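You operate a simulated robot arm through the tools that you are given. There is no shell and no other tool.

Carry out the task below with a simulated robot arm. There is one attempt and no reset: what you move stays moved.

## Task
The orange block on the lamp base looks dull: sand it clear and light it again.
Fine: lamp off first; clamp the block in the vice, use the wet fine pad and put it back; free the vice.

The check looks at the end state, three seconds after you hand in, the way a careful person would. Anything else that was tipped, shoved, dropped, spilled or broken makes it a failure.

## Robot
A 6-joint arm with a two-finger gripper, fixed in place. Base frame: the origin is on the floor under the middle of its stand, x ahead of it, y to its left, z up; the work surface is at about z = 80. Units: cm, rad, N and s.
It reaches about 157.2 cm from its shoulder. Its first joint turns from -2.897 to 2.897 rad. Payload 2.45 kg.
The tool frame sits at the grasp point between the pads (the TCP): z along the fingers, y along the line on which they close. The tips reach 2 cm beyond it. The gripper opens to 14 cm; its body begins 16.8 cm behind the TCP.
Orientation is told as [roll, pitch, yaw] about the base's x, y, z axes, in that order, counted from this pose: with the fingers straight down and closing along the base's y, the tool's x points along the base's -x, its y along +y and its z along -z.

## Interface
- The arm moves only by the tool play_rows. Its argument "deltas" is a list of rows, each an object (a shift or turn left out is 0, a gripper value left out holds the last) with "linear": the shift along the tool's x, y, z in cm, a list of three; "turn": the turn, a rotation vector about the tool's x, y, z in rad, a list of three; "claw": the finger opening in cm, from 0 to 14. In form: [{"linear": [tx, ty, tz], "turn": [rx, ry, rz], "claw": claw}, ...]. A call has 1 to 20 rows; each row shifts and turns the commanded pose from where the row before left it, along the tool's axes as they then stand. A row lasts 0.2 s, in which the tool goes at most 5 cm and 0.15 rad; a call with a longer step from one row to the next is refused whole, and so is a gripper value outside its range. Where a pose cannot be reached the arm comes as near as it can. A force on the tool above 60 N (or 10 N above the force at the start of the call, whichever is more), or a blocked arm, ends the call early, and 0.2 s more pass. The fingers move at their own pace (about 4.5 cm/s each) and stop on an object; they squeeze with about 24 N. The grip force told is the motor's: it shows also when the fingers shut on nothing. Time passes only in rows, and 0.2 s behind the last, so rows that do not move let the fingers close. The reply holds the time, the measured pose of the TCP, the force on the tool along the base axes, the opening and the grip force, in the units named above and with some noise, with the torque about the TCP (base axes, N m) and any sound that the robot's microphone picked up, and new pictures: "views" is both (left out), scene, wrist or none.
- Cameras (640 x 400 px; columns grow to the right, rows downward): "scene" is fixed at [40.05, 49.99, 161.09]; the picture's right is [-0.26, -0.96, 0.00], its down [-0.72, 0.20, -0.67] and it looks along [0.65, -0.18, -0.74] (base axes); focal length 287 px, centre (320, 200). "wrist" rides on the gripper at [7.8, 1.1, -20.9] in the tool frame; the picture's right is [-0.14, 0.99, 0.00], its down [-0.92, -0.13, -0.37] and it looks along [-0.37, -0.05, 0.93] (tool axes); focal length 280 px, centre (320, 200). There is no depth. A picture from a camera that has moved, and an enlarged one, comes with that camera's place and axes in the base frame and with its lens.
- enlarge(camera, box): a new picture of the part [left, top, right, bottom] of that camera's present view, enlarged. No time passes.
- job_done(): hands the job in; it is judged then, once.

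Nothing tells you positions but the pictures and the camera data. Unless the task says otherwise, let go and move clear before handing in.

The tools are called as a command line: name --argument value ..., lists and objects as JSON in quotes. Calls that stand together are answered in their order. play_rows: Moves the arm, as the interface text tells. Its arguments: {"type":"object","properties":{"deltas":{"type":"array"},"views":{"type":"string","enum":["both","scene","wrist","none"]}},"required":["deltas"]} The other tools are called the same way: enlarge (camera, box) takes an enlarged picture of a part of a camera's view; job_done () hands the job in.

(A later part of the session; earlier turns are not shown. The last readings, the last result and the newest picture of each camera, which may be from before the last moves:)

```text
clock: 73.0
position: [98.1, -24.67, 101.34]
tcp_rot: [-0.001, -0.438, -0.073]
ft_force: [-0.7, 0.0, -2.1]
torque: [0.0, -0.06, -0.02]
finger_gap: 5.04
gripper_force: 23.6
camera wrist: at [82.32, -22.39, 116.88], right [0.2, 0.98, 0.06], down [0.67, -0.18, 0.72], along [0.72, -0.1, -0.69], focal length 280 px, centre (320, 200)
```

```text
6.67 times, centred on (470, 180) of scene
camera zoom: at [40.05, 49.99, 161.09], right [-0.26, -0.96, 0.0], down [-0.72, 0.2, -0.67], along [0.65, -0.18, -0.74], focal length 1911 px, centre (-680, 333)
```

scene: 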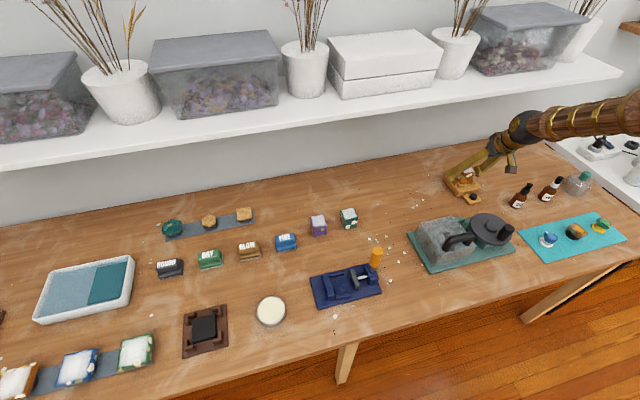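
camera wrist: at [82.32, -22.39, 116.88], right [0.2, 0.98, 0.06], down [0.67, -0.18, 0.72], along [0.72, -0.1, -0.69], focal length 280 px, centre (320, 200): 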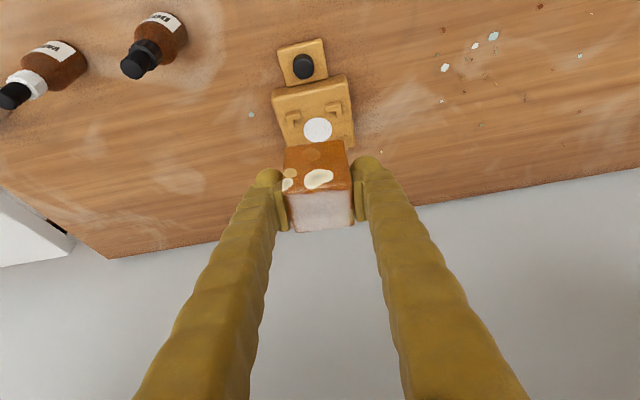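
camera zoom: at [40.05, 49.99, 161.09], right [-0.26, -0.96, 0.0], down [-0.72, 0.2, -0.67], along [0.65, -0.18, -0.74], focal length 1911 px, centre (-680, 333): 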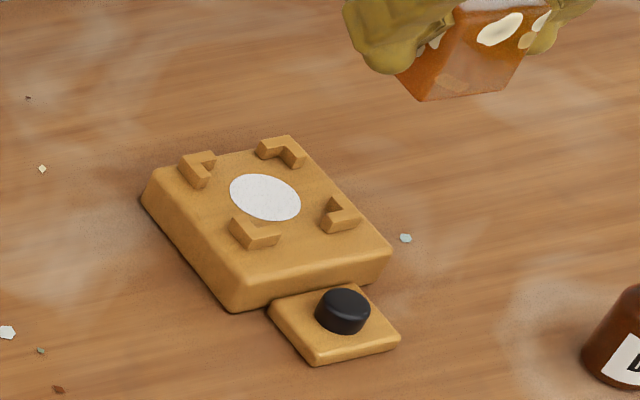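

The seat centre (white disc) is at about (103.95, -25.07). Now carrying the block to the vice at a moderate speed.

play_rows --deltas '[{"linear": [0.4, 1.0, -0.3], "claw": 0}, {"linear": [0.7, 1.8, -0.5]}, {"linear": [1.0, 2.6, -0.7]}, {"linear": [1.1, 2.9, -0.78]}, {"linear": [1.1, 2.9, -0.78]}, {"linear": [1.1, 2.9, -0.78]}, {"linear": [1.1, 2.9, -0.78]}, {"linear": [1.1, 2.9, -0.78]}, {"linear": [1.1, 2.9, -0.78]}, {"linear": [1.1, 2.9, -0.78]}, {"linear": [1.1, 2.9, -0.78]}, {"linear": [1.1, 2.9, -0.78]}, {"linear": [1.1, 2.9, -0.78]}, {"linear": [1.1, 2.9, -0.78]}, {"linear": [1.1, 2.9, -0.78]}, {"linear": [1.1, 2.9, -0.78]}, {"linear": [1.1, 2.9, -0.78]}, {"linear": [1.1, 2.9, -0.78]}, {"linear": [1.1, 2.9, -0.78]}, {}]' --views "wrist"

```text
clock: 77.2
position: [78.22, 28.67, 105.66]
tcp_rot: [-0.001, -0.437, -0.075]
ft_force: [0.2, -0.4, -2.0]
torque: [-0.03, 0.01, 0.02]
finger_gap: 5.03
gripper_force: 23.8
camera wrist: at [62.51, 31.04, 121.26], right [0.2, 0.98, 0.06], down [0.67, -0.18, 0.72], along [0.72, -0.1, -0.69], focal length 280 px, centre (320, 200)
```

wrist: 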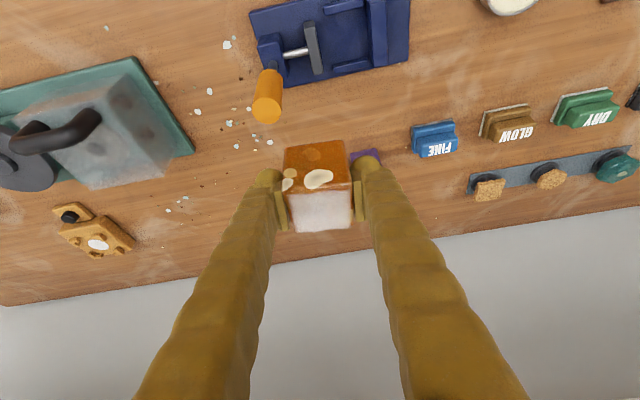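

Still gripped. Now the turn to yaw -90° above the vice.

play_rows --deltas '[{"turn": [0.025, 0, 0.054], "claw": 0}, {"turn": [0.0488, 0, 0.1042]}, {"turn": [0.0488, 0, 0.1042]}, {"turn": [0.0488, 0, 0.1042]}, {"turn": [0.0488, 0, 0.1042]}, {"turn": [0.0488, 0, 0.1042]}, {"turn": [0.0488, 0, 0.1042]}, {"turn": [0.0488, 0, 0.1042]}, {"turn": [0.0488, 0, 0.1042]}, {"turn": [0.0488, 0, 0.1042]}, {"turn": [0.0488, 0, 0.1042]}, {"turn": [0.0488, 0, 0.1042]}, {"turn": [0.0488, 0, 0.1042]}, {"turn": [0.0238, 0, 0.0502]}, {}]' --views "both"

```text
clock: 80.4
position: [78.19, 28.65, 105.72]
tcp_rot: [-0.001, -0.438, -1.57]
ft_force: [0.3, 0.6, -2.1]
torque: [0.0, 0.0, 0.02]
finger_gap: 5.04
gripper_force: 24.1
camera wrist: at [79.45, 44.71, 121.23], right [0.99, -0.13, 0.06], down [-0.13, -0.68, 0.72], along [-0.05, -0.72, -0.69], focal length 280 px, centre (320, 200)
```

scene: 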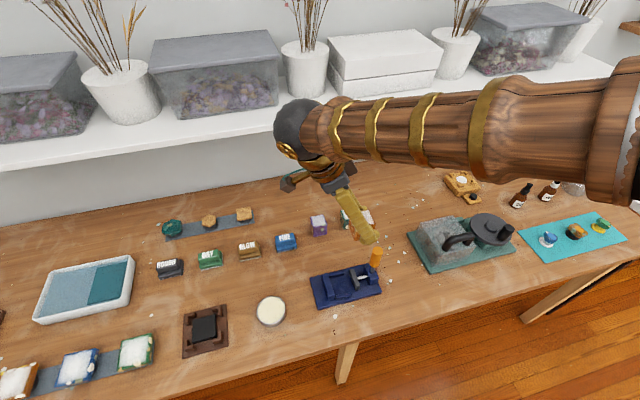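
wrist: 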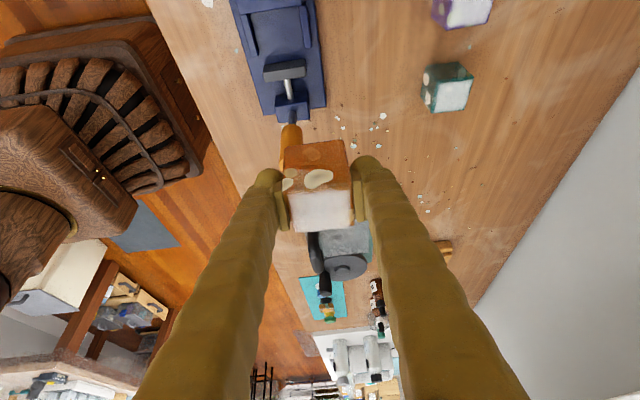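

Block aligned with the vice axis. Moving over the gap between the jaws and down to just above them.

play_rows --deltas '[{"linear": [1.0, -0.6, -0.47], "claw": 0}, {"linear": [1.6, -0.97, -0.75]}, {"linear": [1.5, -0.92, -0.7]}, {"linear": [0.745, -0.45, -0.35]}, {"linear": [0.6, 0, 1.28]}, {"linear": [1.0, 0, 2.14]}, {"linear": [1.0, 0, 2.14]}, {"linear": [1.0, 0, 2.14]}, {"linear": [1.0, 0, 2.14]}, {"linear": [1.0, 0, 2.14]}, {"linear": [0.6, 0, 1.28]}, {}]' --views "both"

enlarge --camera "scene" --box '[290, 225, 400, 310]'

enlarge --camera "wrist" --box '[230, 60, 400, 240]'

```text
clock: 83.0
position: [75.26, 34.14, 90.93]
tcp_rot: [0.0, -0.437, -1.572]
ft_force: [-0.1, 0.1, -1.0]
torque: [-0.02, -0.02, 0.02]
finger_gap: 5.01
gripper_force: 24.3
camera wrist: at [76.48, 50.13, 106.54], right [0.99, -0.12, 0.06], down [-0.13, -0.68, 0.72], along [-0.05, -0.72, -0.69], focal length 280 px, centre (320, 200)
```

scene: 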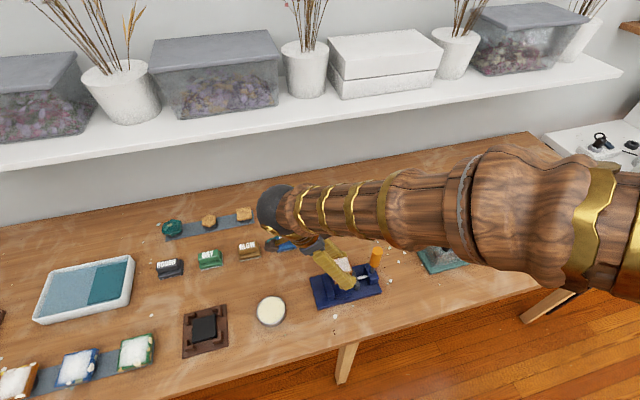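
wrist: 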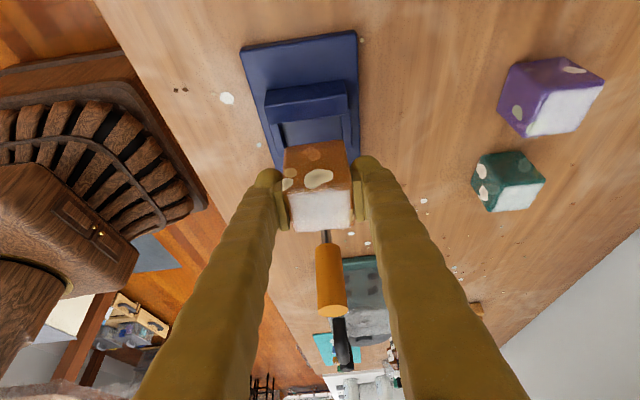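

```text
4.71 times, centred on (345, 268) of scene
camera zoom: at [40.05, 49.99, 161.09], right [-0.26, -0.96, 0.0], down [-0.72, 0.2, -0.67], along [0.65, -0.18, -0.74], focal length 1349 px, centre (202, -118)
```

zoom: 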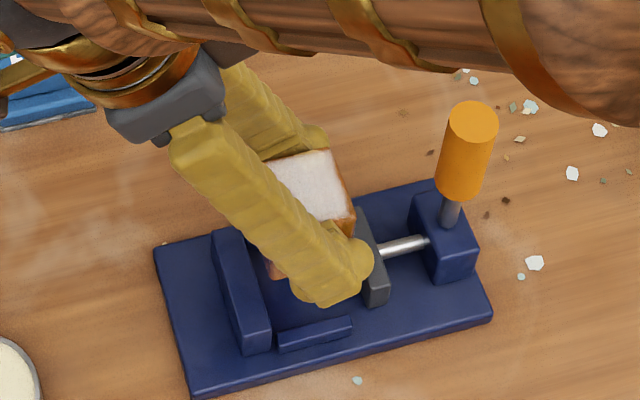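

```text
2.22 times, centred on (315, 150) of wrist
camera zoom: at [76.48, 50.13, 106.54], right [0.99, -0.12, 0.06], down [-0.13, -0.68, 0.72], along [-0.05, -0.72, -0.69], focal length 623 px, centre (331, 311)
```

zoom: 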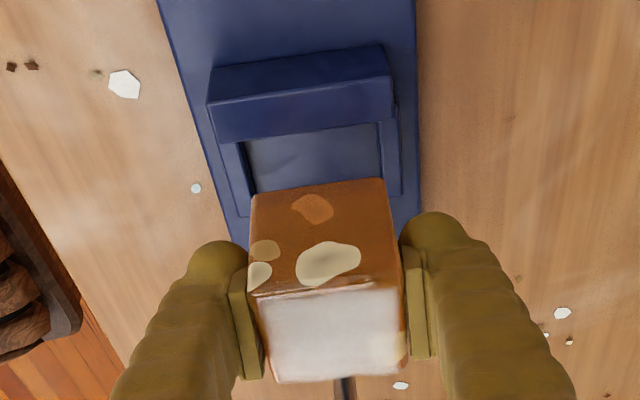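

The block is centred over the vice gap, with about 0.6 cm clearance to each jaw. Lowering it between the jaws.

play_rows --deltas '[{"linear": [0.3, -0.1, 0.64], "claw": 0}, {"linear": [0.42, 0, 0.9]}, {"linear": [0.42, 0, 0.9]}, {"linear": [0.42, 0, 0.9]}, {"linear": [0.3, 0, 0.64]}, {}]' --views "both"

enlarge --camera "scene" --box '[290, 225, 400, 310]'

enlarge --camera "wrist" --box '[230, 60, 400, 240]'

```text
clock: 84.4
position: [75.19, 34.04, 86.52]
tcp_rot: [-0.001, -0.438, -1.57]
ft_force: [0.2, 0.3, -1.6]
torque: [-0.03, 0.02, -0.03]
finger_gap: 5.04
gripper_force: 24.0
camera wrist: at [76.37, 50.05, 102.13], right [0.99, -0.12, 0.06], down [-0.13, -0.68, 0.72], along [-0.05, -0.72, -0.69], focal length 280 px, centre (320, 200)
```

scene: 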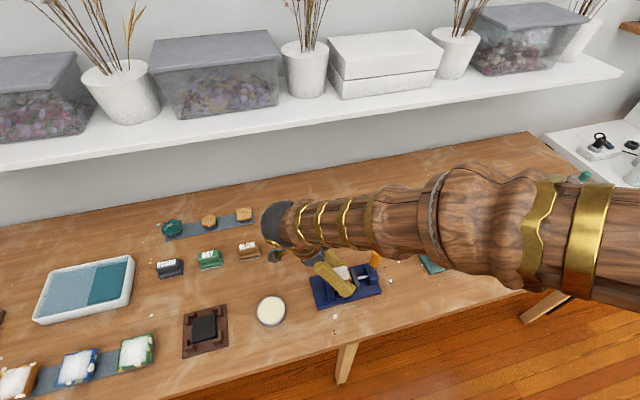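
wrist: 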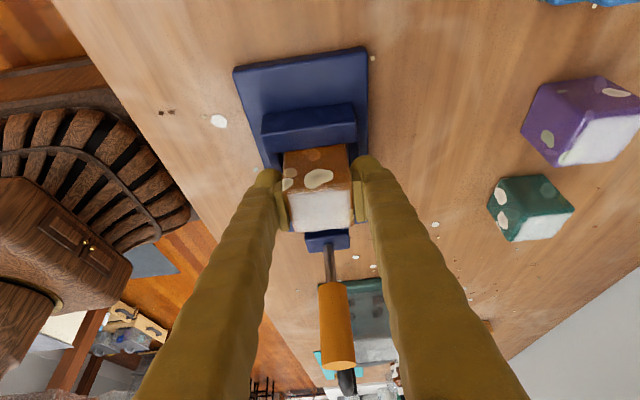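

```text
4.71 times, centred on (345, 268) of scene
camera zoom: at [40.05, 49.99, 161.09], right [-0.26, -0.96, 0.0], down [-0.72, 0.2, -0.67], along [0.65, -0.18, -0.74], focal length 1349 px, centre (202, -118)
```

zoom: 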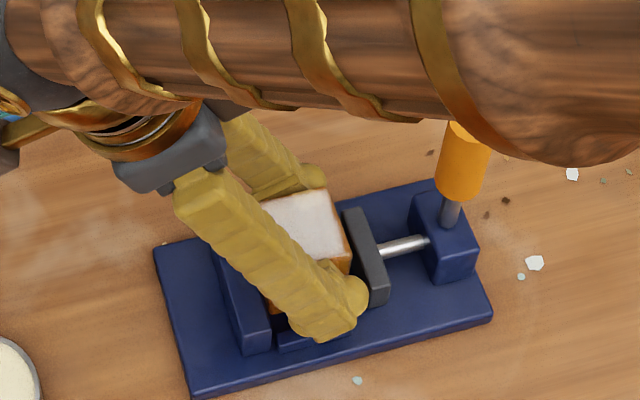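

```text
2.22 times, centred on (315, 150) of wrist
camera zoom: at [76.37, 50.05, 102.13], right [0.99, -0.12, 0.06], down [-0.13, -0.68, 0.72], along [-0.05, -0.72, -0.69], focal length 623 px, centre (331, 311)
```

zoom: 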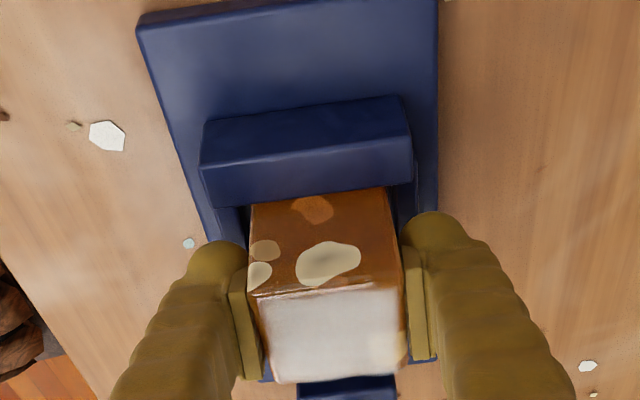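

The block is inside the jaws, roughly 1.8 cm above the vice floor. Lowering it in small steps and watching for contact force.

play_rows --deltas '[{"linear": [0.127, 0, 0.272], "claw": 0}, {"linear": [0.127, 0, 0.272]}, {"linear": [0.127, 0, 0.272]}, {"linear": [0.127, 0, 0.272]}, {}]' --views "none"

play_rows --deltas '[{"linear": [0.085, 0, 0.181], "claw": 0}, {}]' --views "both"

enlarge --camera "scene" --box '[290, 225, 400, 310]'

enlarge --camera "wrist" --box '[230, 60, 400, 240]'

```text
clock: 85.6
position: [75.1, 34.23, 85.37]
tcp_rot: [-0.001, -0.438, -1.57]
ft_force: [0.4, 0.2, -2.4]
torque: [0.03, -0.01, -0.02]
finger_gap: 5.03
gripper_force: 24.2
```

```text
clock: 86.2
position: [75.13, 34.25, 85.11]
tcp_rot: [-0.002, -0.438, -1.572]
ft_force: [0.1, -0.1, -1.3]
torque: [-0.04, 0.02, 0.06]
finger_gap: 5.04
gripper_force: 24.6
camera wrist: at [76.33, 50.07, 100.78], right [0.99, -0.12, 0.06], down [-0.13, -0.68, 0.72], along [-0.05, -0.72, -0.69], focal length 280 px, centre (320, 200)
```

scene: 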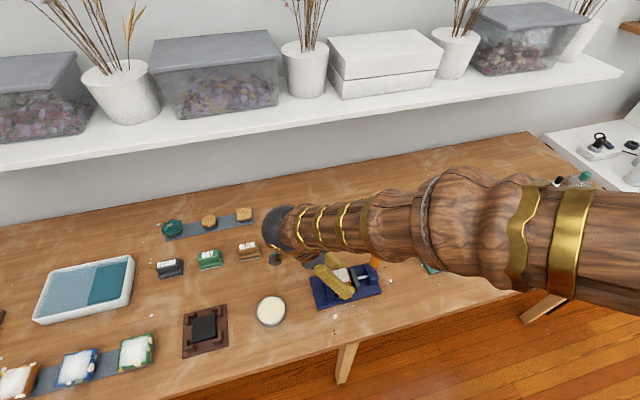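
wrist: 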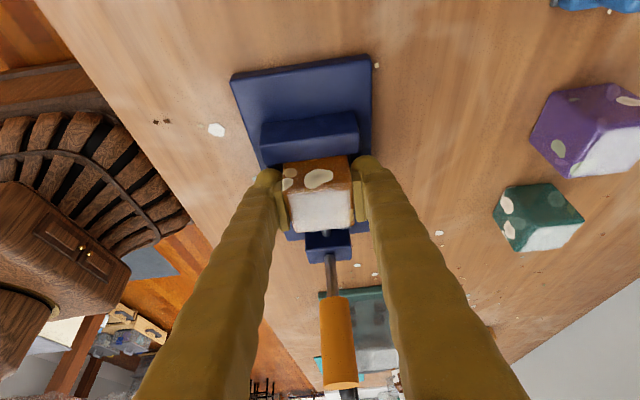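

```text
4.71 times, centred on (345, 268) of scene
camera zoom: at [40.05, 49.99, 161.09], right [-0.26, -0.96, 0.0], down [-0.72, 0.2, -0.67], along [0.65, -0.18, -0.74], focal length 1349 px, centre (202, -118)
```

zoom: 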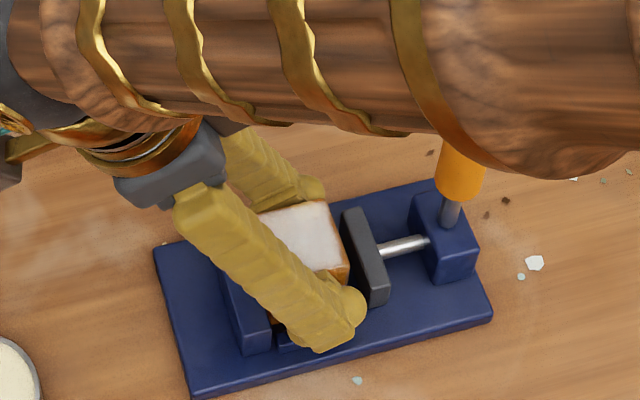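

```text
2.22 times, centred on (315, 150) of wrist
camera zoom: at [76.33, 50.07, 100.78], right [0.99, -0.12, 0.06], down [-0.13, -0.68, 0.72], along [-0.05, -0.72, -0.69], focal length 623 px, centre (331, 311)
```

zoom: 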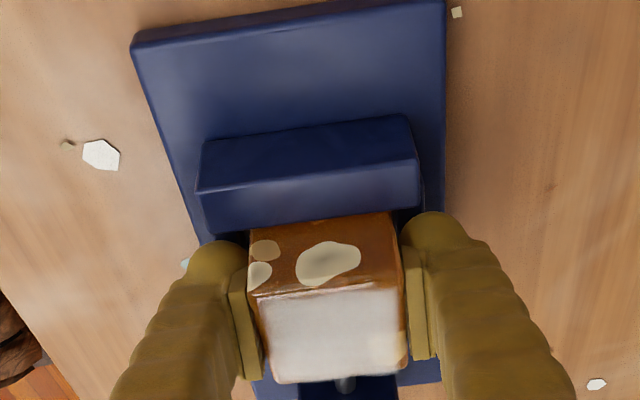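

No contact yet. Continuing in 1.5 mm steps.

play_rows --deltas '[{"linear": [0.0636, 0, 0.136], "claw": 0}, {}]' --views "none"

play_rows --deltas '[{"linear": [0.0636, 0, 0.136], "claw": 0}, {}]' --views "none"

play_rows --deltas '[{"linear": [0.0636, 0, 0.136], "claw": 0}, {}]' --views "scene"

enlarge --camera "scene" --box '[310, 240, 370, 310]'

```text
clock: 86.8
position: [75.12, 34.2, 85.09]
tcp_rot: [-0.002, -0.436, -1.57]
ft_force: [0.9, -0.4, -1.5]
torque: [0.02, 0.0, 0.03]
finger_gap: 5.04
gripper_force: 24.0
```

```text
clock: 87.4
position: [75.02, 34.2, 84.94]
tcp_rot: [-0.002, -0.437, -1.571]
ft_force: [-1.0, 0.2, 1.6]
torque: [-0.03, -0.03, 0.0]
finger_gap: 5.04
gripper_force: 23.6
```

```text
clock: 88.0
position: [75.16, 34.1, 84.99]
tcp_rot: [-0.001, -0.438, -1.572]
ft_force: [-7.7, -0.7, 34.7]
torque: [0.15, 0.06, 0.1]
finger_gap: 5.02
gripper_force: 23.9
```

scene: 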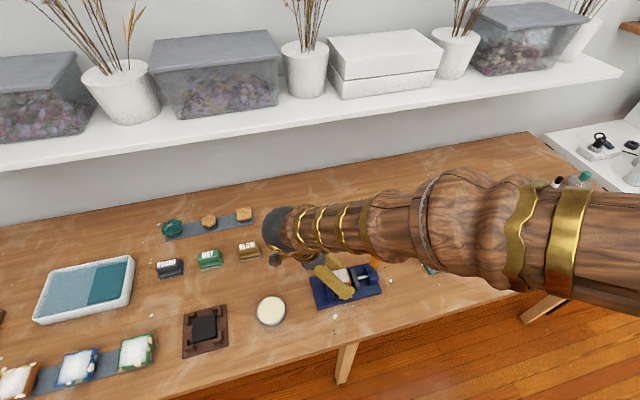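

```text
5.71 times, centred on (340, 275) of scene
camera zoom: at [40.05, 49.99, 161.09], right [-0.26, -0.96, 0.0], down [-0.72, 0.2, -0.67], along [0.65, -0.18, -0.74], focal length 1638 px, centre (206, -229)
```

zoom: 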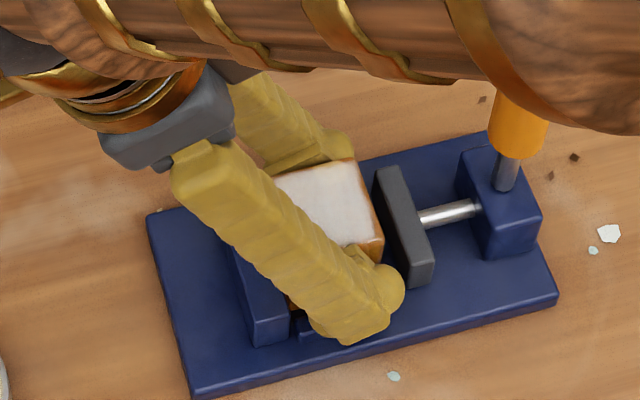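

Contact: the force rose to about 35 N. I'll ease up by about 1 mm and then open the fingers to leave the block in the vice.

play_rows --deltas '[{"linear": [-0.055, 0, -0.118], "claw": 0}, {}]' --views "none"

play_rows --deltas '[{"claw": 5.6}, {"claw": 6.2}, {"claw": 7}, {"claw": 7.6}, {"claw": 7.6}, {}]' --views "both"

enlarge --camera "scene" --box '[310, 240, 370, 310]'

enlarge --camera "wrist" --box '[230, 60, 400, 240]'

```text
clock: 88.6
position: [75.24, 34.04, 85.01]
tcp_rot: [-0.003, -0.437, -1.572]
ft_force: [0.3, 3.0, 23.3]
torque: [0.31, -0.27, 0.01]
finger_gap: 5.05
gripper_force: 23.7
```

```text
clock: 90.0
position: [75.03, 34.09, 84.81]
tcp_rot: [-0.001, -0.439, -1.571]
ft_force: [0.4, 0.2, 0.1]
torque: [0.0, 0.01, -0.02]
finger_gap: 7.57
gripper_force: 0.1
camera wrist: at [76.34, 50.05, 100.44], right [0.99, -0.12, 0.06], down [-0.13, -0.68, 0.72], along [-0.05, -0.72, -0.69], focal length 280 px, centre (320, 200)
```

scene: 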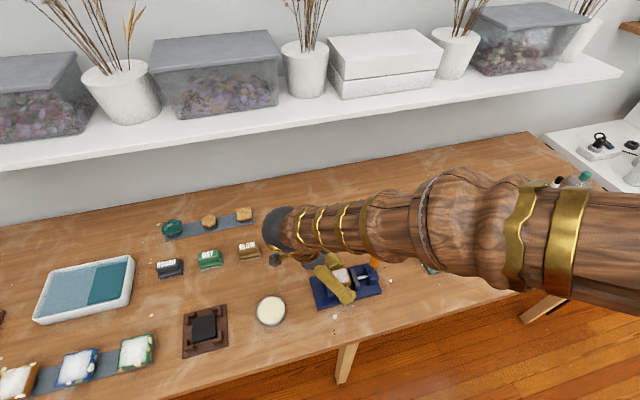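
wrist: 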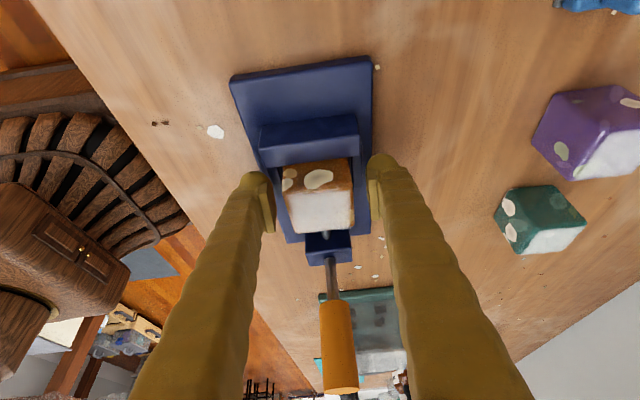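

```text
5.71 times, centred on (340, 275) of scene
camera zoom: at [40.05, 49.99, 161.09], right [-0.26, -0.96, 0.0], down [-0.72, 0.2, -0.67], along [0.65, -0.18, -0.74], focal length 1638 px, centre (206, -229)
```

zoom: 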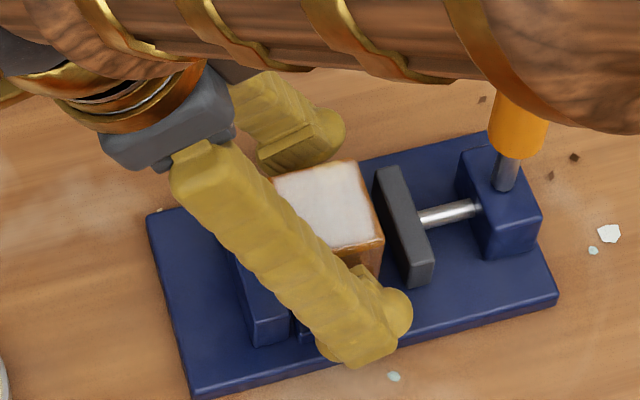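

```text
2.22 times, centred on (315, 150) of wrist
camera zoom: at [76.34, 50.05, 100.44], right [0.99, -0.12, 0.06], down [-0.13, -0.68, 0.72], along [-0.05, -0.72, -0.69], focal length 623 px, centre (331, 311)
```

zoom: 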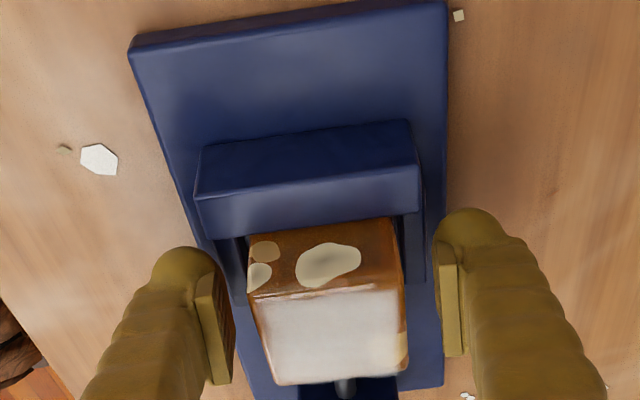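

The block is sitting in the vice and released. Retreating upward, then I'll straighten the gripper to work the lever.

play_rows --deltas '[{"linear": [-0.3, 0, -0.64], "claw": 7.6}, {"linear": [-0.5, 0, -1.07]}, {"linear": [-0.85, 0, -1.81]}, {"linear": [-1.27, 0, -2.72]}, {"linear": [-1.27, 0, -2.72]}, {"linear": [-1.27, 0, -2.72]}, {"linear": [-1.27, 0, -2.72]}, {"linear": [-1.27, 0, -2.72]}, {"linear": [-1.27, 0, -2.72]}, {"turn": [0, 0.1095, 0]}, {"turn": [0, 0.1095, 0]}, {"turn": [0, 0.1095, 0]}, {"turn": [0, 0.1095, 0]}, {}]' --views "both"

enlarge --camera "scene" --box '[300, 235, 396, 315]'

enlarge --camera "wrist" --box '[230, 60, 400, 240]'

```text
clock: 93.0
position: [75.12, 34.27, 106.8]
tcp_rot: [-0.003, 0.0, -1.57]
ft_force: [0.8, -0.5, -0.2]
torque: [0.0, -0.01, -0.01]
finger_gap: 7.62
gripper_force: 0.0
camera wrist: at [76.38, 41.94, 127.69], right [0.99, -0.14, 0.0], down [-0.13, -0.92, 0.37], along [-0.05, -0.36, -0.93], focal length 280 px, centre (320, 200)
```

scene: 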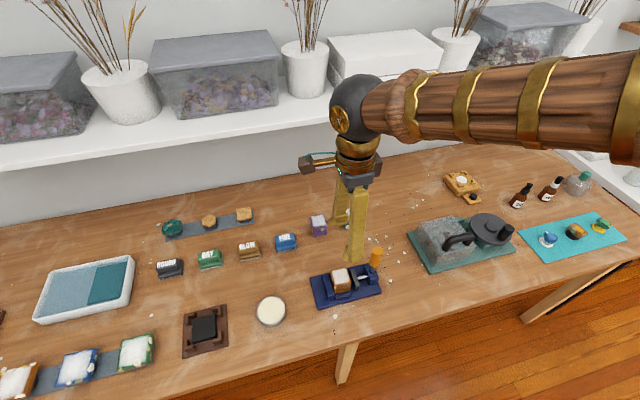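
wrist: 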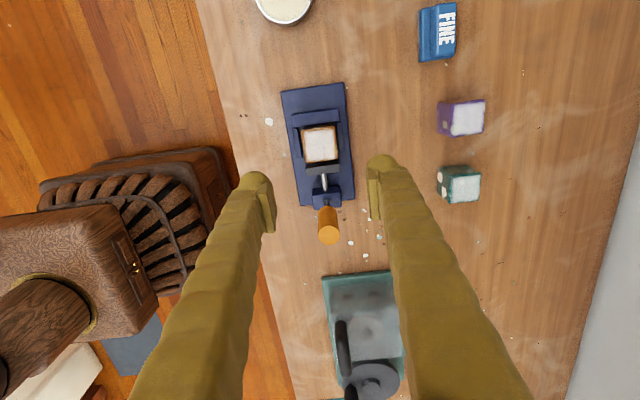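

```text
5.00 times, centred on (348, 275) of scene
camera zoom: at [40.05, 49.99, 161.09], right [-0.26, -0.96, 0.0], down [-0.72, 0.2, -0.67], along [0.65, -0.18, -0.74], focal length 1433 px, centre (180, -175)
```

zoom: 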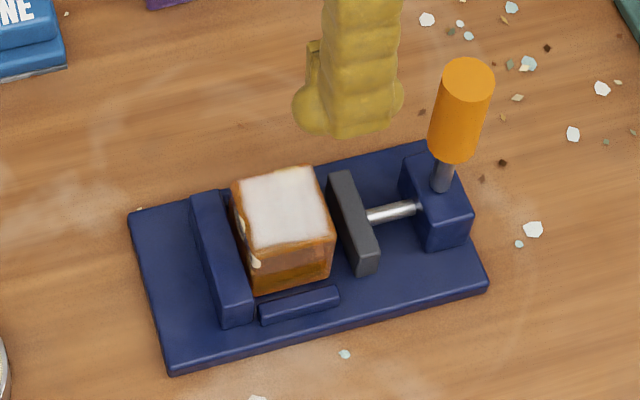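

```text
2.22 times, centred on (315, 150) of wrist
camera zoom: at [76.38, 41.94, 127.69], right [0.99, -0.14, 0.0], down [-0.13, -0.92, 0.37], along [-0.05, -0.36, -0.93], focal length 623 px, centre (331, 311)
```

zoom: 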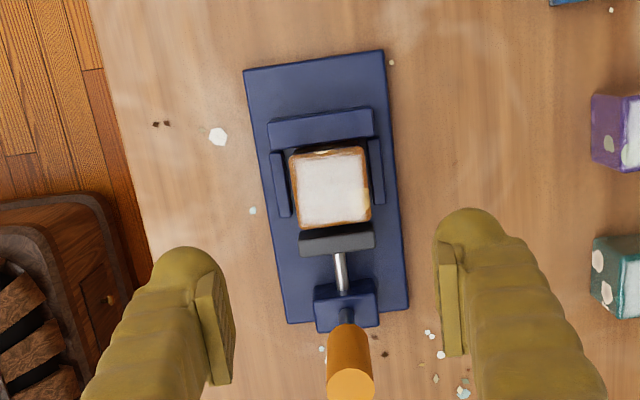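

The block sits squarely in the vice with its frosted face up. Now over the orange lever, to grip its handle with the fingers closing along x.

play_rows --deltas '[{"linear": [-3.12, 0, 0.6], "claw": 7.6}, {"linear": [-3.12, 0, 0.6]}, {"linear": [-3.12, 0, 0.6]}, {"linear": [0, 0, 2.5]}, {"linear": [0, 0, 2.5]}, {"linear": [0, 0, 2.5]}, {"linear": [0, 0, 2]}, {"linear": [0, 0, 1.4]}, {}]' --views "both"

enlarge --camera "wrist" --box '[230, 60, 400, 240]'

enlarge --camera "scene" --box '[320, 220, 416, 300]'

```text
clock: 95.0
position: [75.11, 24.85, 94.08]
tcp_rot: [-0.002, -0.001, -1.57]
ft_force: [0.0, -1.1, 0.2]
torque: [-0.01, 0.0, -0.01]
finger_gap: 7.61
gripper_force: 0.1
camera wrist: at [76.32, 32.63, 114.98], right [0.99, -0.14, 0.0], down [-0.13, -0.92, 0.37], along [-0.05, -0.36, -0.93], focal length 280 px, centre (320, 200)
```

scene: 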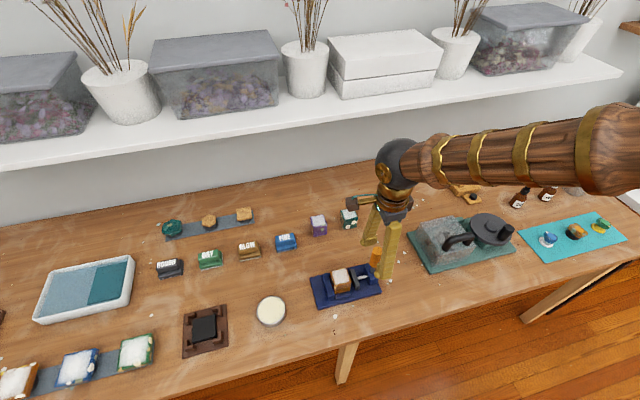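
wrist: 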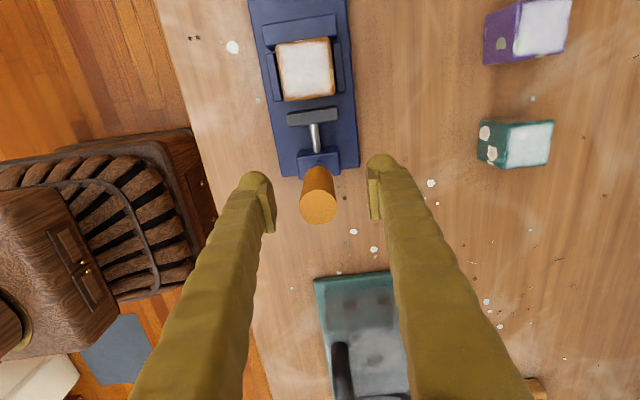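

```text
2.22 times, centred on (315, 150) of wrist
camera zoom: at [76.32, 32.63, 114.98], right [0.99, -0.14, 0.0], down [-0.13, -0.92, 0.37], along [-0.05, -0.36, -0.93], focal length 623 px, centre (331, 311)
```

zoom: 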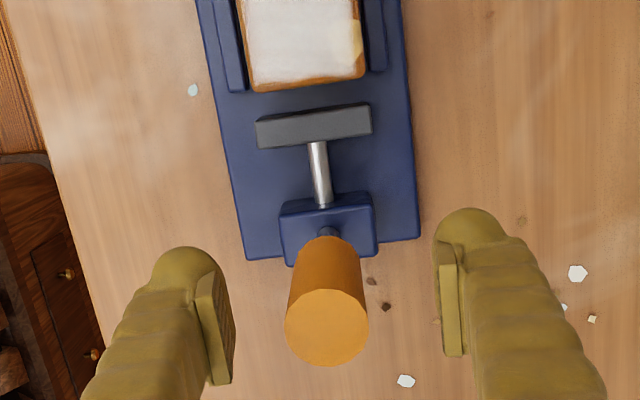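

```text
5.00 times, centred on (368, 260) of scene
camera zoom: at [40.05, 49.99, 161.09], right [-0.26, -0.96, 0.0], down [-0.72, 0.2, -0.67], along [0.65, -0.18, -0.74], focal length 1433 px, centre (80, -100)
```

zoom: 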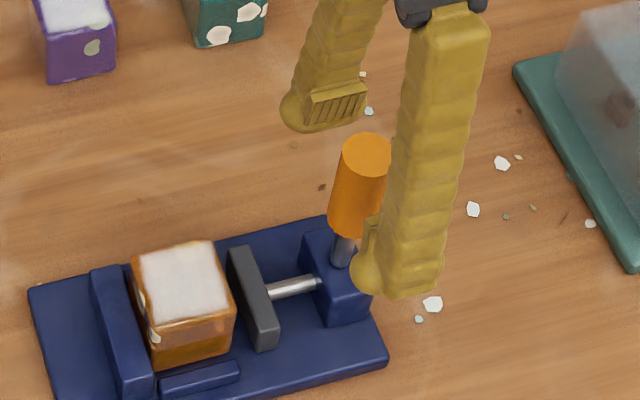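

The handle is centred between the fingers. Closing on it.

play_rows --deltas '[{"claw": 0}, {"claw": 0}, {"claw": 0}, {"claw": 0}, {"claw": 0}, {}]' --views "none"

play_rows --deltas '[{"linear": [0.2, 0, 0], "claw": 0}, {"linear": [0.2, 0, 0]}, {}]' --views "wrist"

enlarge --camera "wrist" --box '[230, 60, 400, 240]'

```text
clock: 96.4
position: [75.03, 24.88, 94.09]
tcp_rot: [-0.003, 0.0, -1.571]
ft_force: [-26.2, 0.7, 3.5]
torque: [-0.04, 0.41, 0.03]
finger_gap: 2.65
gripper_force: 45.1
```

```text
clock: 97.2
position: [75.22, 25.24, 94.18]
tcp_rot: [-0.003, 0.001, -1.572]
ft_force: [-32.3, -33.5, -1.0]
torque: [-0.43, 0.36, 0.04]
finger_gap: 2.64
gripper_force: 44.8
camera wrist: at [76.29, 32.92, 114.92], right [0.99, -0.14, 0.0], down [-0.13, -0.92, 0.37], along [-0.05, -0.37, -0.93], focal length 280 px, centre (320, 200)
```

wrist: 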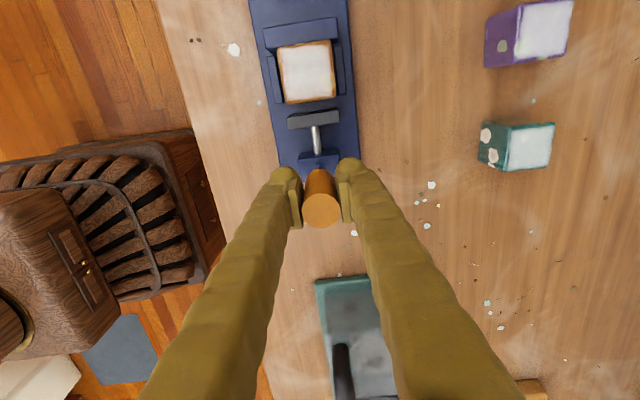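

```text
2.22 times, centred on (315, 150) of wrist
camera zoom: at [76.29, 32.92, 114.92], right [0.99, -0.14, 0.0], down [-0.13, -0.92, 0.37], along [-0.05, -0.37, -0.93], focal length 623 px, centre (331, 311)
```

zoom: 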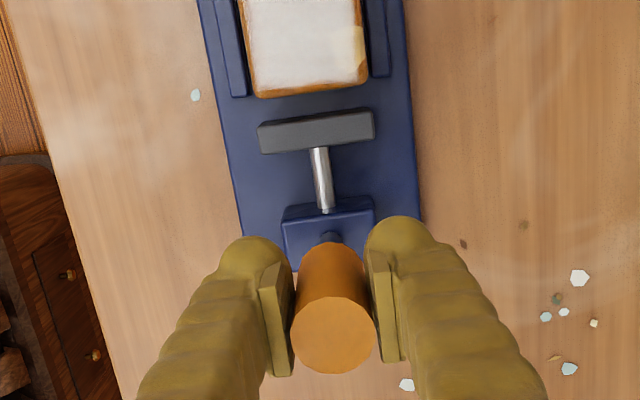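

The lever resists +y (33 N), and there's a side load in x. I'll re-centre and try the other way gently.

play_rows --deltas '[{"linear": [-0.4, -0.15, 0], "claw": 0}, {}]' --views "none"

play_rows --deltas '[{"linear": [-0.2, -0.1, 0], "claw": 0}, {"linear": [-0.2, 0, 0]}, {}]' --views "none"

```text
clock: 97.8
position: [75.14, 25.01, 94.12]
tcp_rot: [0.0, 0.002, -1.572]
ft_force: [-16.3, 31.2, -10.7]
torque: [0.37, 0.18, -0.09]
finger_gap: 2.65
gripper_force: 45.0
```

```text
clock: 98.6
position: [75.02, 24.48, 94.18]
tcp_rot: [0.001, 0.001, -1.572]
ft_force: [1.0, 31.9, 8.1]
torque: [0.39, -0.07, 0.01]
finger_gap: 2.66
gripper_force: 44.9
```

The ±32 N in y looks like the handle slipping in the grip while the lever stays put. I'll reset to the centre and test sideways in x, which is the screw-axis direction for a swinging lever.

play_rows --deltas '[{"linear": [0.45, 0, 0], "claw": 0}, {}]' --views "none"

play_rows --deltas '[{"linear": [0, 0.2, 0], "claw": 0}, {"linear": [0, 0.2, 0]}, {}]' --views "none"

play_rows --deltas '[{"linear": [0, -0.2, 0], "claw": 0}, {"linear": [0, -0.2, 0]}, {"linear": [0, -0.2, 0]}, {"linear": [0, -0.2, 0]}, {}]' --views "wrist"

enlarge --camera "wrist" --box '[230, 60, 400, 240]'

```text
clock: 99.2
position: [74.86, 24.76, 94.08]
tcp_rot: [-0.002, -0.002, -1.57]
ft_force: [1.9, -32.6, 8.6]
torque: [-0.39, -0.13, 0.02]
finger_gap: 2.66
gripper_force: 45.2
```

```text
clock: 100.0
position: [75.13, 24.77, 94.17]
tcp_rot: [-0.006, 0.001, -1.572]
ft_force: [-41.0, -28.7, 9.9]
torque: [-0.38, 0.66, 0.18]
finger_gap: 2.66
gripper_force: 44.9
```

```text
clock: 101.2
position: [74.59, 24.85, 94.14]
tcp_rot: [0.0, 0.0, -1.571]
ft_force: [16.2, -12.9, -16.3]
torque: [0.01, -1.31, -0.07]
finger_gap: 2.67
gripper_force: 44.9
camera wrist: at [75.76, 32.66, 114.99], right [0.99, -0.14, 0.0], down [-0.13, -0.92, 0.37], along [-0.05, -0.36, -0.93], focal length 280 px, centre (320, 200)
```

wrist: 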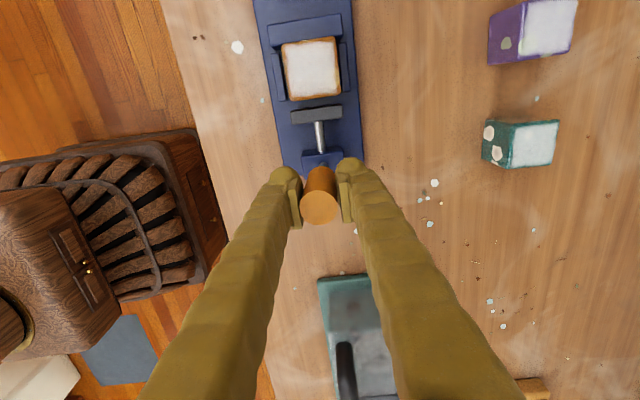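

```text
2.22 times, centred on (315, 150) of wrist
camera zoom: at [75.76, 32.66, 114.99], right [0.99, -0.14, 0.0], down [-0.13, -0.92, 0.37], along [-0.05, -0.36, -0.93], focal length 623 px, centre (331, 311)
```

zoom: 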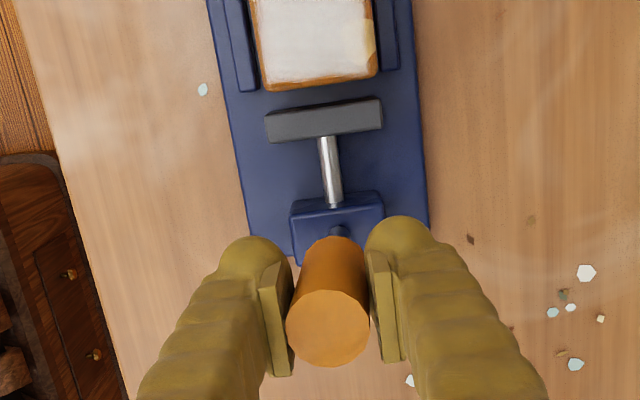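

The lever follows toward -x: it swings about the screw axis and the jaw closes slightly. For a clean swing I'll re-grip with the fingers closing along y so the handle can pivot in the grip. Opening and rising first.

play_rows --deltas '[{"claw": 4}, {"claw": 6}, {"claw": 7}, {"claw": 7}, {"linear": [0, 0, -2]}, {"linear": [0, 0, -3]}, {"linear": [0, 0, -3]}, {}]' --views "wrist"

enlarge --camera "wrist" --box '[230, 60, 400, 240]'

enlarge --camera "scene" --box '[310, 230, 406, 310]'

```text
clock: 103.0
position: [74.38, 24.89, 102.19]
tcp_rot: [-0.002, 0.001, -1.571]
ft_force: [-0.2, 0.2, 0.3]
torque: [0.0, -0.01, 0.03]
finger_gap: 7.03
gripper_force: 0.0
camera wrist: at [75.65, 32.63, 122.98], right [0.99, -0.14, 0.0], down [-0.13, -0.92, 0.37], along [-0.05, -0.36, -0.93], focal length 280 px, centre (320, 200)
```

wrist: 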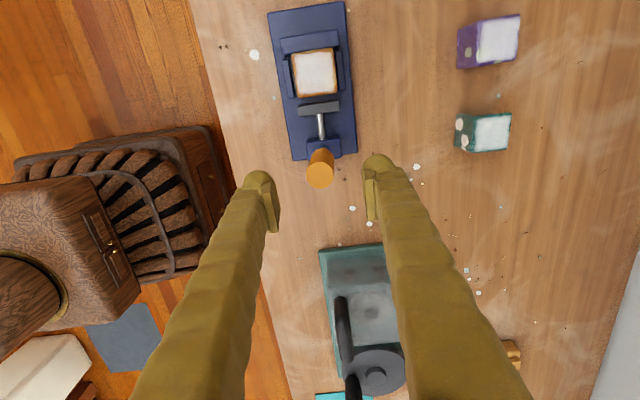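

```text
2.22 times, centred on (315, 150) of wrist
camera zoom: at [75.65, 32.63, 122.98], right [0.99, -0.14, 0.0], down [-0.13, -0.92, 0.37], along [-0.05, -0.36, -0.93], focal length 623 px, centre (331, 311)
```

zoom: 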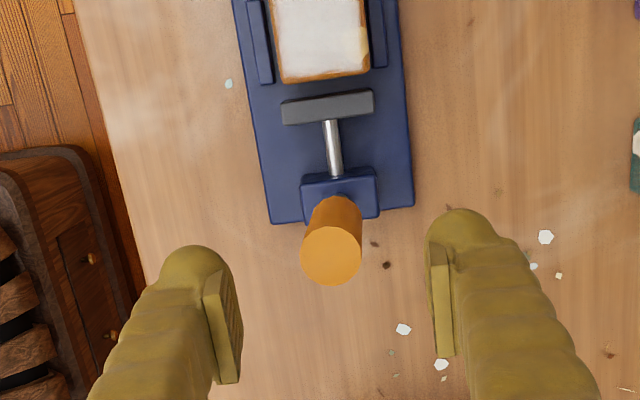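

```text
5.00 times, centred on (358, 270) of scene
camera zoom: at [40.05, 49.99, 161.09], right [-0.26, -0.96, 0.0], down [-0.72, 0.2, -0.67], along [0.65, -0.18, -0.74], focal length 1433 px, centre (130, -150)
```

zoom: 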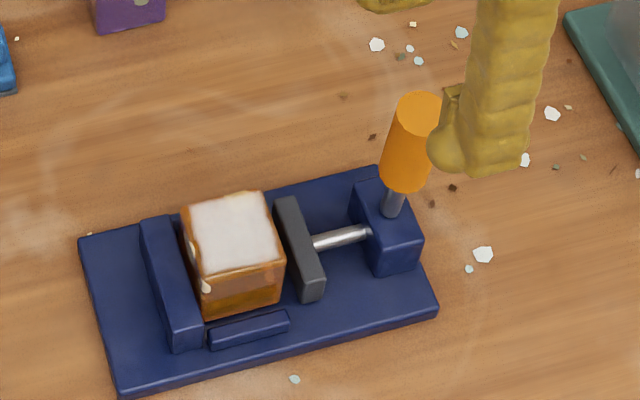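

The lever leans about 2° toward -x now and the jaw crept forward about 1 mm. Turning the gripper to yaw 0 and gripping the handle along y.

play_rows --deltas '[{"turn": [0, 0, -0.1428], "claw": 7}, {"turn": [0, 0, -0.1428]}, {"turn": [0, 0, -0.1428]}, {"turn": [0, 0, -0.1428]}, {"turn": [0, 0, -0.1428]}, {"turn": [0, 0, -0.1428]}, {"turn": [0, 0, -0.1428]}, {"turn": [0, 0, -0.1428]}, {"turn": [0, 0, -0.1428]}, {"turn": [0, 0, -0.1428]}, {"turn": [0, 0, -0.1428]}, {"linear": [-0.25, 0, 0]}, {}]' --views "wrist"

play_rows --deltas '[{"linear": [0, 0, 2], "claw": 7}, {"linear": [0, 0, 2]}, {"linear": [0, 0, 2]}, {"linear": [0, 0, 2]}, {}]' --views "both"

enlarge --camera "wrist" --box '[230, 80, 420, 240]'

```text
clock: 105.8
position: [74.85, 24.86, 102.05]
tcp_rot: [0.0, 0.001, 0.0]
ft_force: [-0.7, -0.2, -0.2]
torque: [-0.01, 0.01, 0.01]
finger_gap: 6.97
gripper_force: 0.2
camera wrist: at [67.06, 25.88, 122.98], right [0.14, 0.99, 0.0], down [0.92, -0.13, 0.37], along [0.36, -0.05, -0.93], focal length 280 px, centre (320, 200)
```

wrist: 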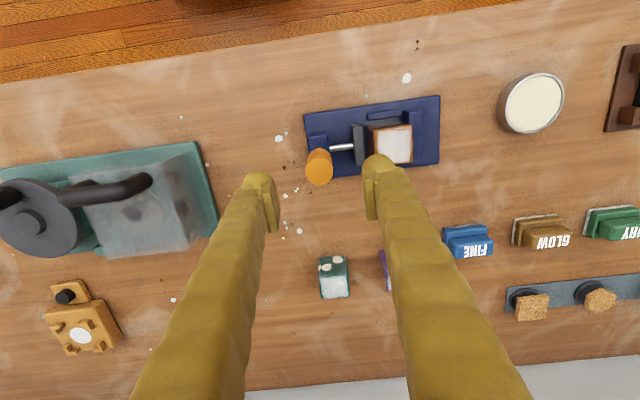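

```text
clock: 107.0
position: [74.82, 24.9, 94.14]
tcp_rot: [0.002, 0.001, 0.001]
ft_force: [-0.1, 0.0, -0.4]
torque: [-0.03, -0.01, 0.01]
finger_gap: 7.0
gripper_force: 0.0
camera wrist: at [67.06, 25.93, 114.99], right [0.14, 0.99, 0.0], down [0.92, -0.13, 0.37], along [0.36, -0.05, -0.93], focal length 280 px, centre (320, 200)
```

scene: 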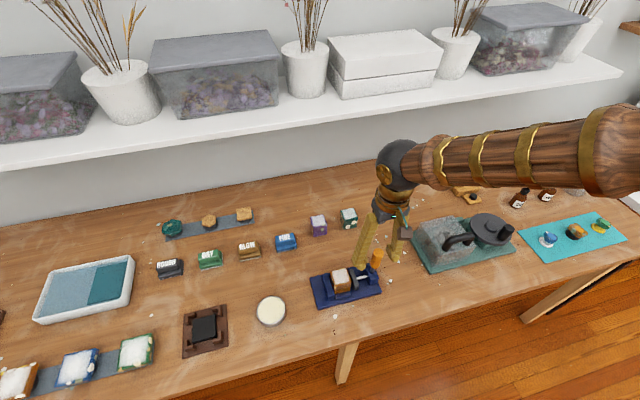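
wrist: 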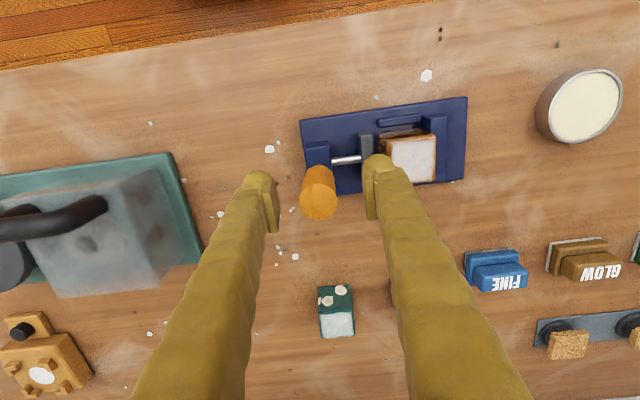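

```text
2.50 times, centred on (325, 160) of wrist
camera zoom: at [67.06, 25.93, 114.99], right [0.14, 0.99, 0.0], down [0.92, -0.13, 0.37], along [0.36, -0.05, -0.93], focal length 701 px, centre (308, 300)
```

zoom: 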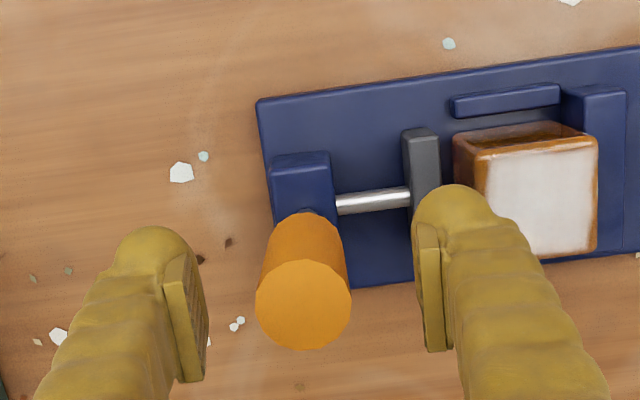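

Handle centred between the pads. Gripping it and starting a gentle swing toward -x.

play_rows --deltas '[{"claw": 0}, {"claw": 0}, {"claw": 0}, {"claw": 0}, {"claw": 0}, {}]' --views "none"

play_rows --deltas '[{"linear": [0.25, 0, 0.02], "claw": 0}, {"linear": [0.25, 0, 0.02]}, {}]' --views "none"

play_rows --deltas '[{"linear": [0.3, 0, 0.03], "claw": 0}, {"linear": [0.3, 0, 0.04]}, {}]' --views "wrist"

enlarge --camera "wrist" --box '[230, 80, 420, 240]'

```text
clock: 108.4
position: [74.89, 24.89, 94.08]
tcp_rot: [0.001, 0.0, 0.001]
ft_force: [1.3, -20.4, -0.8]
torque: [-0.17, -0.11, 0.04]
finger_gap: 2.64
gripper_force: 45.1
```

```text
clock: 109.2
position: [74.45, 24.71, 94.05]
tcp_rot: [0.0, 0.003, -0.002]
ft_force: [15.4, -24.9, 2.6]
torque: [-0.28, -1.33, 0.08]
finger_gap: 2.63
gripper_force: 45.0
```

```text
clock: 110.0
position: [73.56, 24.79, 94.04]
tcp_rot: [0.0, 0.001, 0.0]
ft_force: [13.6, -30.8, 2.1]
torque: [-0.32, -1.18, -0.01]
finger_gap: 2.65
gripper_force: 45.1
camera wrist: at [65.93, 25.88, 114.87], right [0.14, 0.99, 0.0], down [0.92, -0.13, 0.37], along [0.36, -0.05, -0.93], focal length 280 px, centre (320, 200)
```

wrist: 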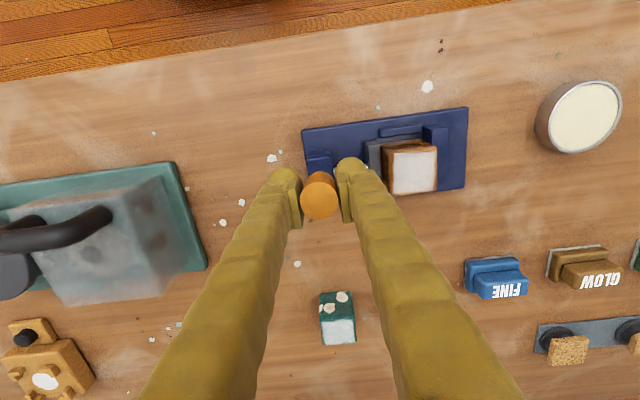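

```text
2.50 times, centred on (325, 160) of wrist
camera zoom: at [65.93, 25.88, 114.87], right [0.14, 0.99, 0.0], down [0.92, -0.13, 0.37], along [0.36, -0.05, -0.93], focal length 701 px, centre (308, 300)
```

zoom: 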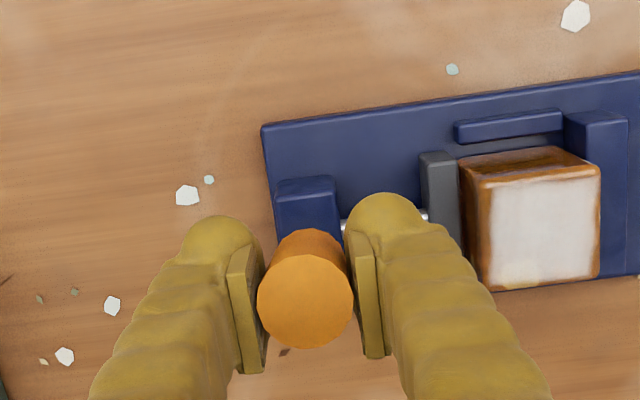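

The jaw has moved most of the way to the block. I'll take out some of the side load and continue swinging in small steps.

play_rows --deltas '[{"linear": [0.3, -0.1, 0.05], "claw": 0}, {"linear": [0.3, 0, 0.05]}, {}]' --views "wrist"

enlarge --camera "wrist" --box '[230, 80, 420, 240]'

```text
clock: 110.8
position: [73.02, 24.8, 93.99]
tcp_rot: [0.0, 0.001, 0.001]
ft_force: [14.3, -9.3, 2.0]
torque: [-0.11, -1.34, -0.02]
finger_gap: 2.65
gripper_force: 45.0
camera wrist: at [65.36, 25.85, 114.78], right [0.14, 0.99, 0.0], down [0.92, -0.13, 0.37], along [0.36, -0.05, -0.93], focal length 280 px, centre (320, 200)
```

wrist: 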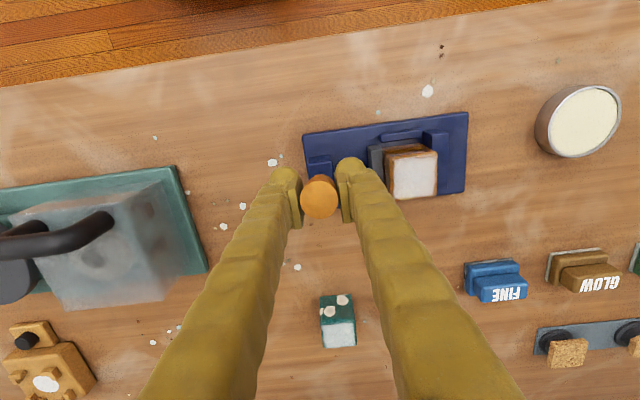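

```text
2.50 times, centred on (325, 160) of wrist
camera zoom: at [65.36, 25.85, 114.78], right [0.14, 0.99, 0.0], down [0.92, -0.13, 0.37], along [0.36, -0.05, -0.93], focal length 701 px, centre (308, 300)
```

zoom: 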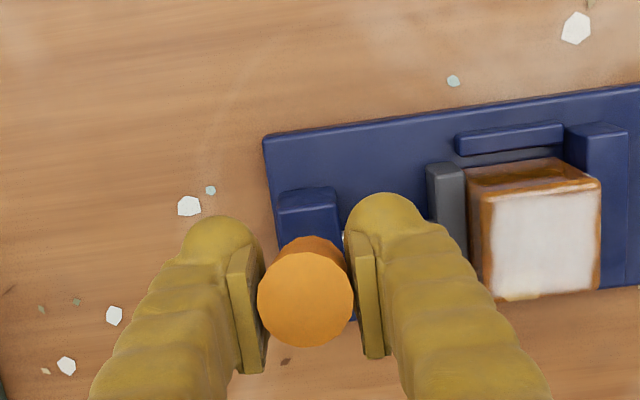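

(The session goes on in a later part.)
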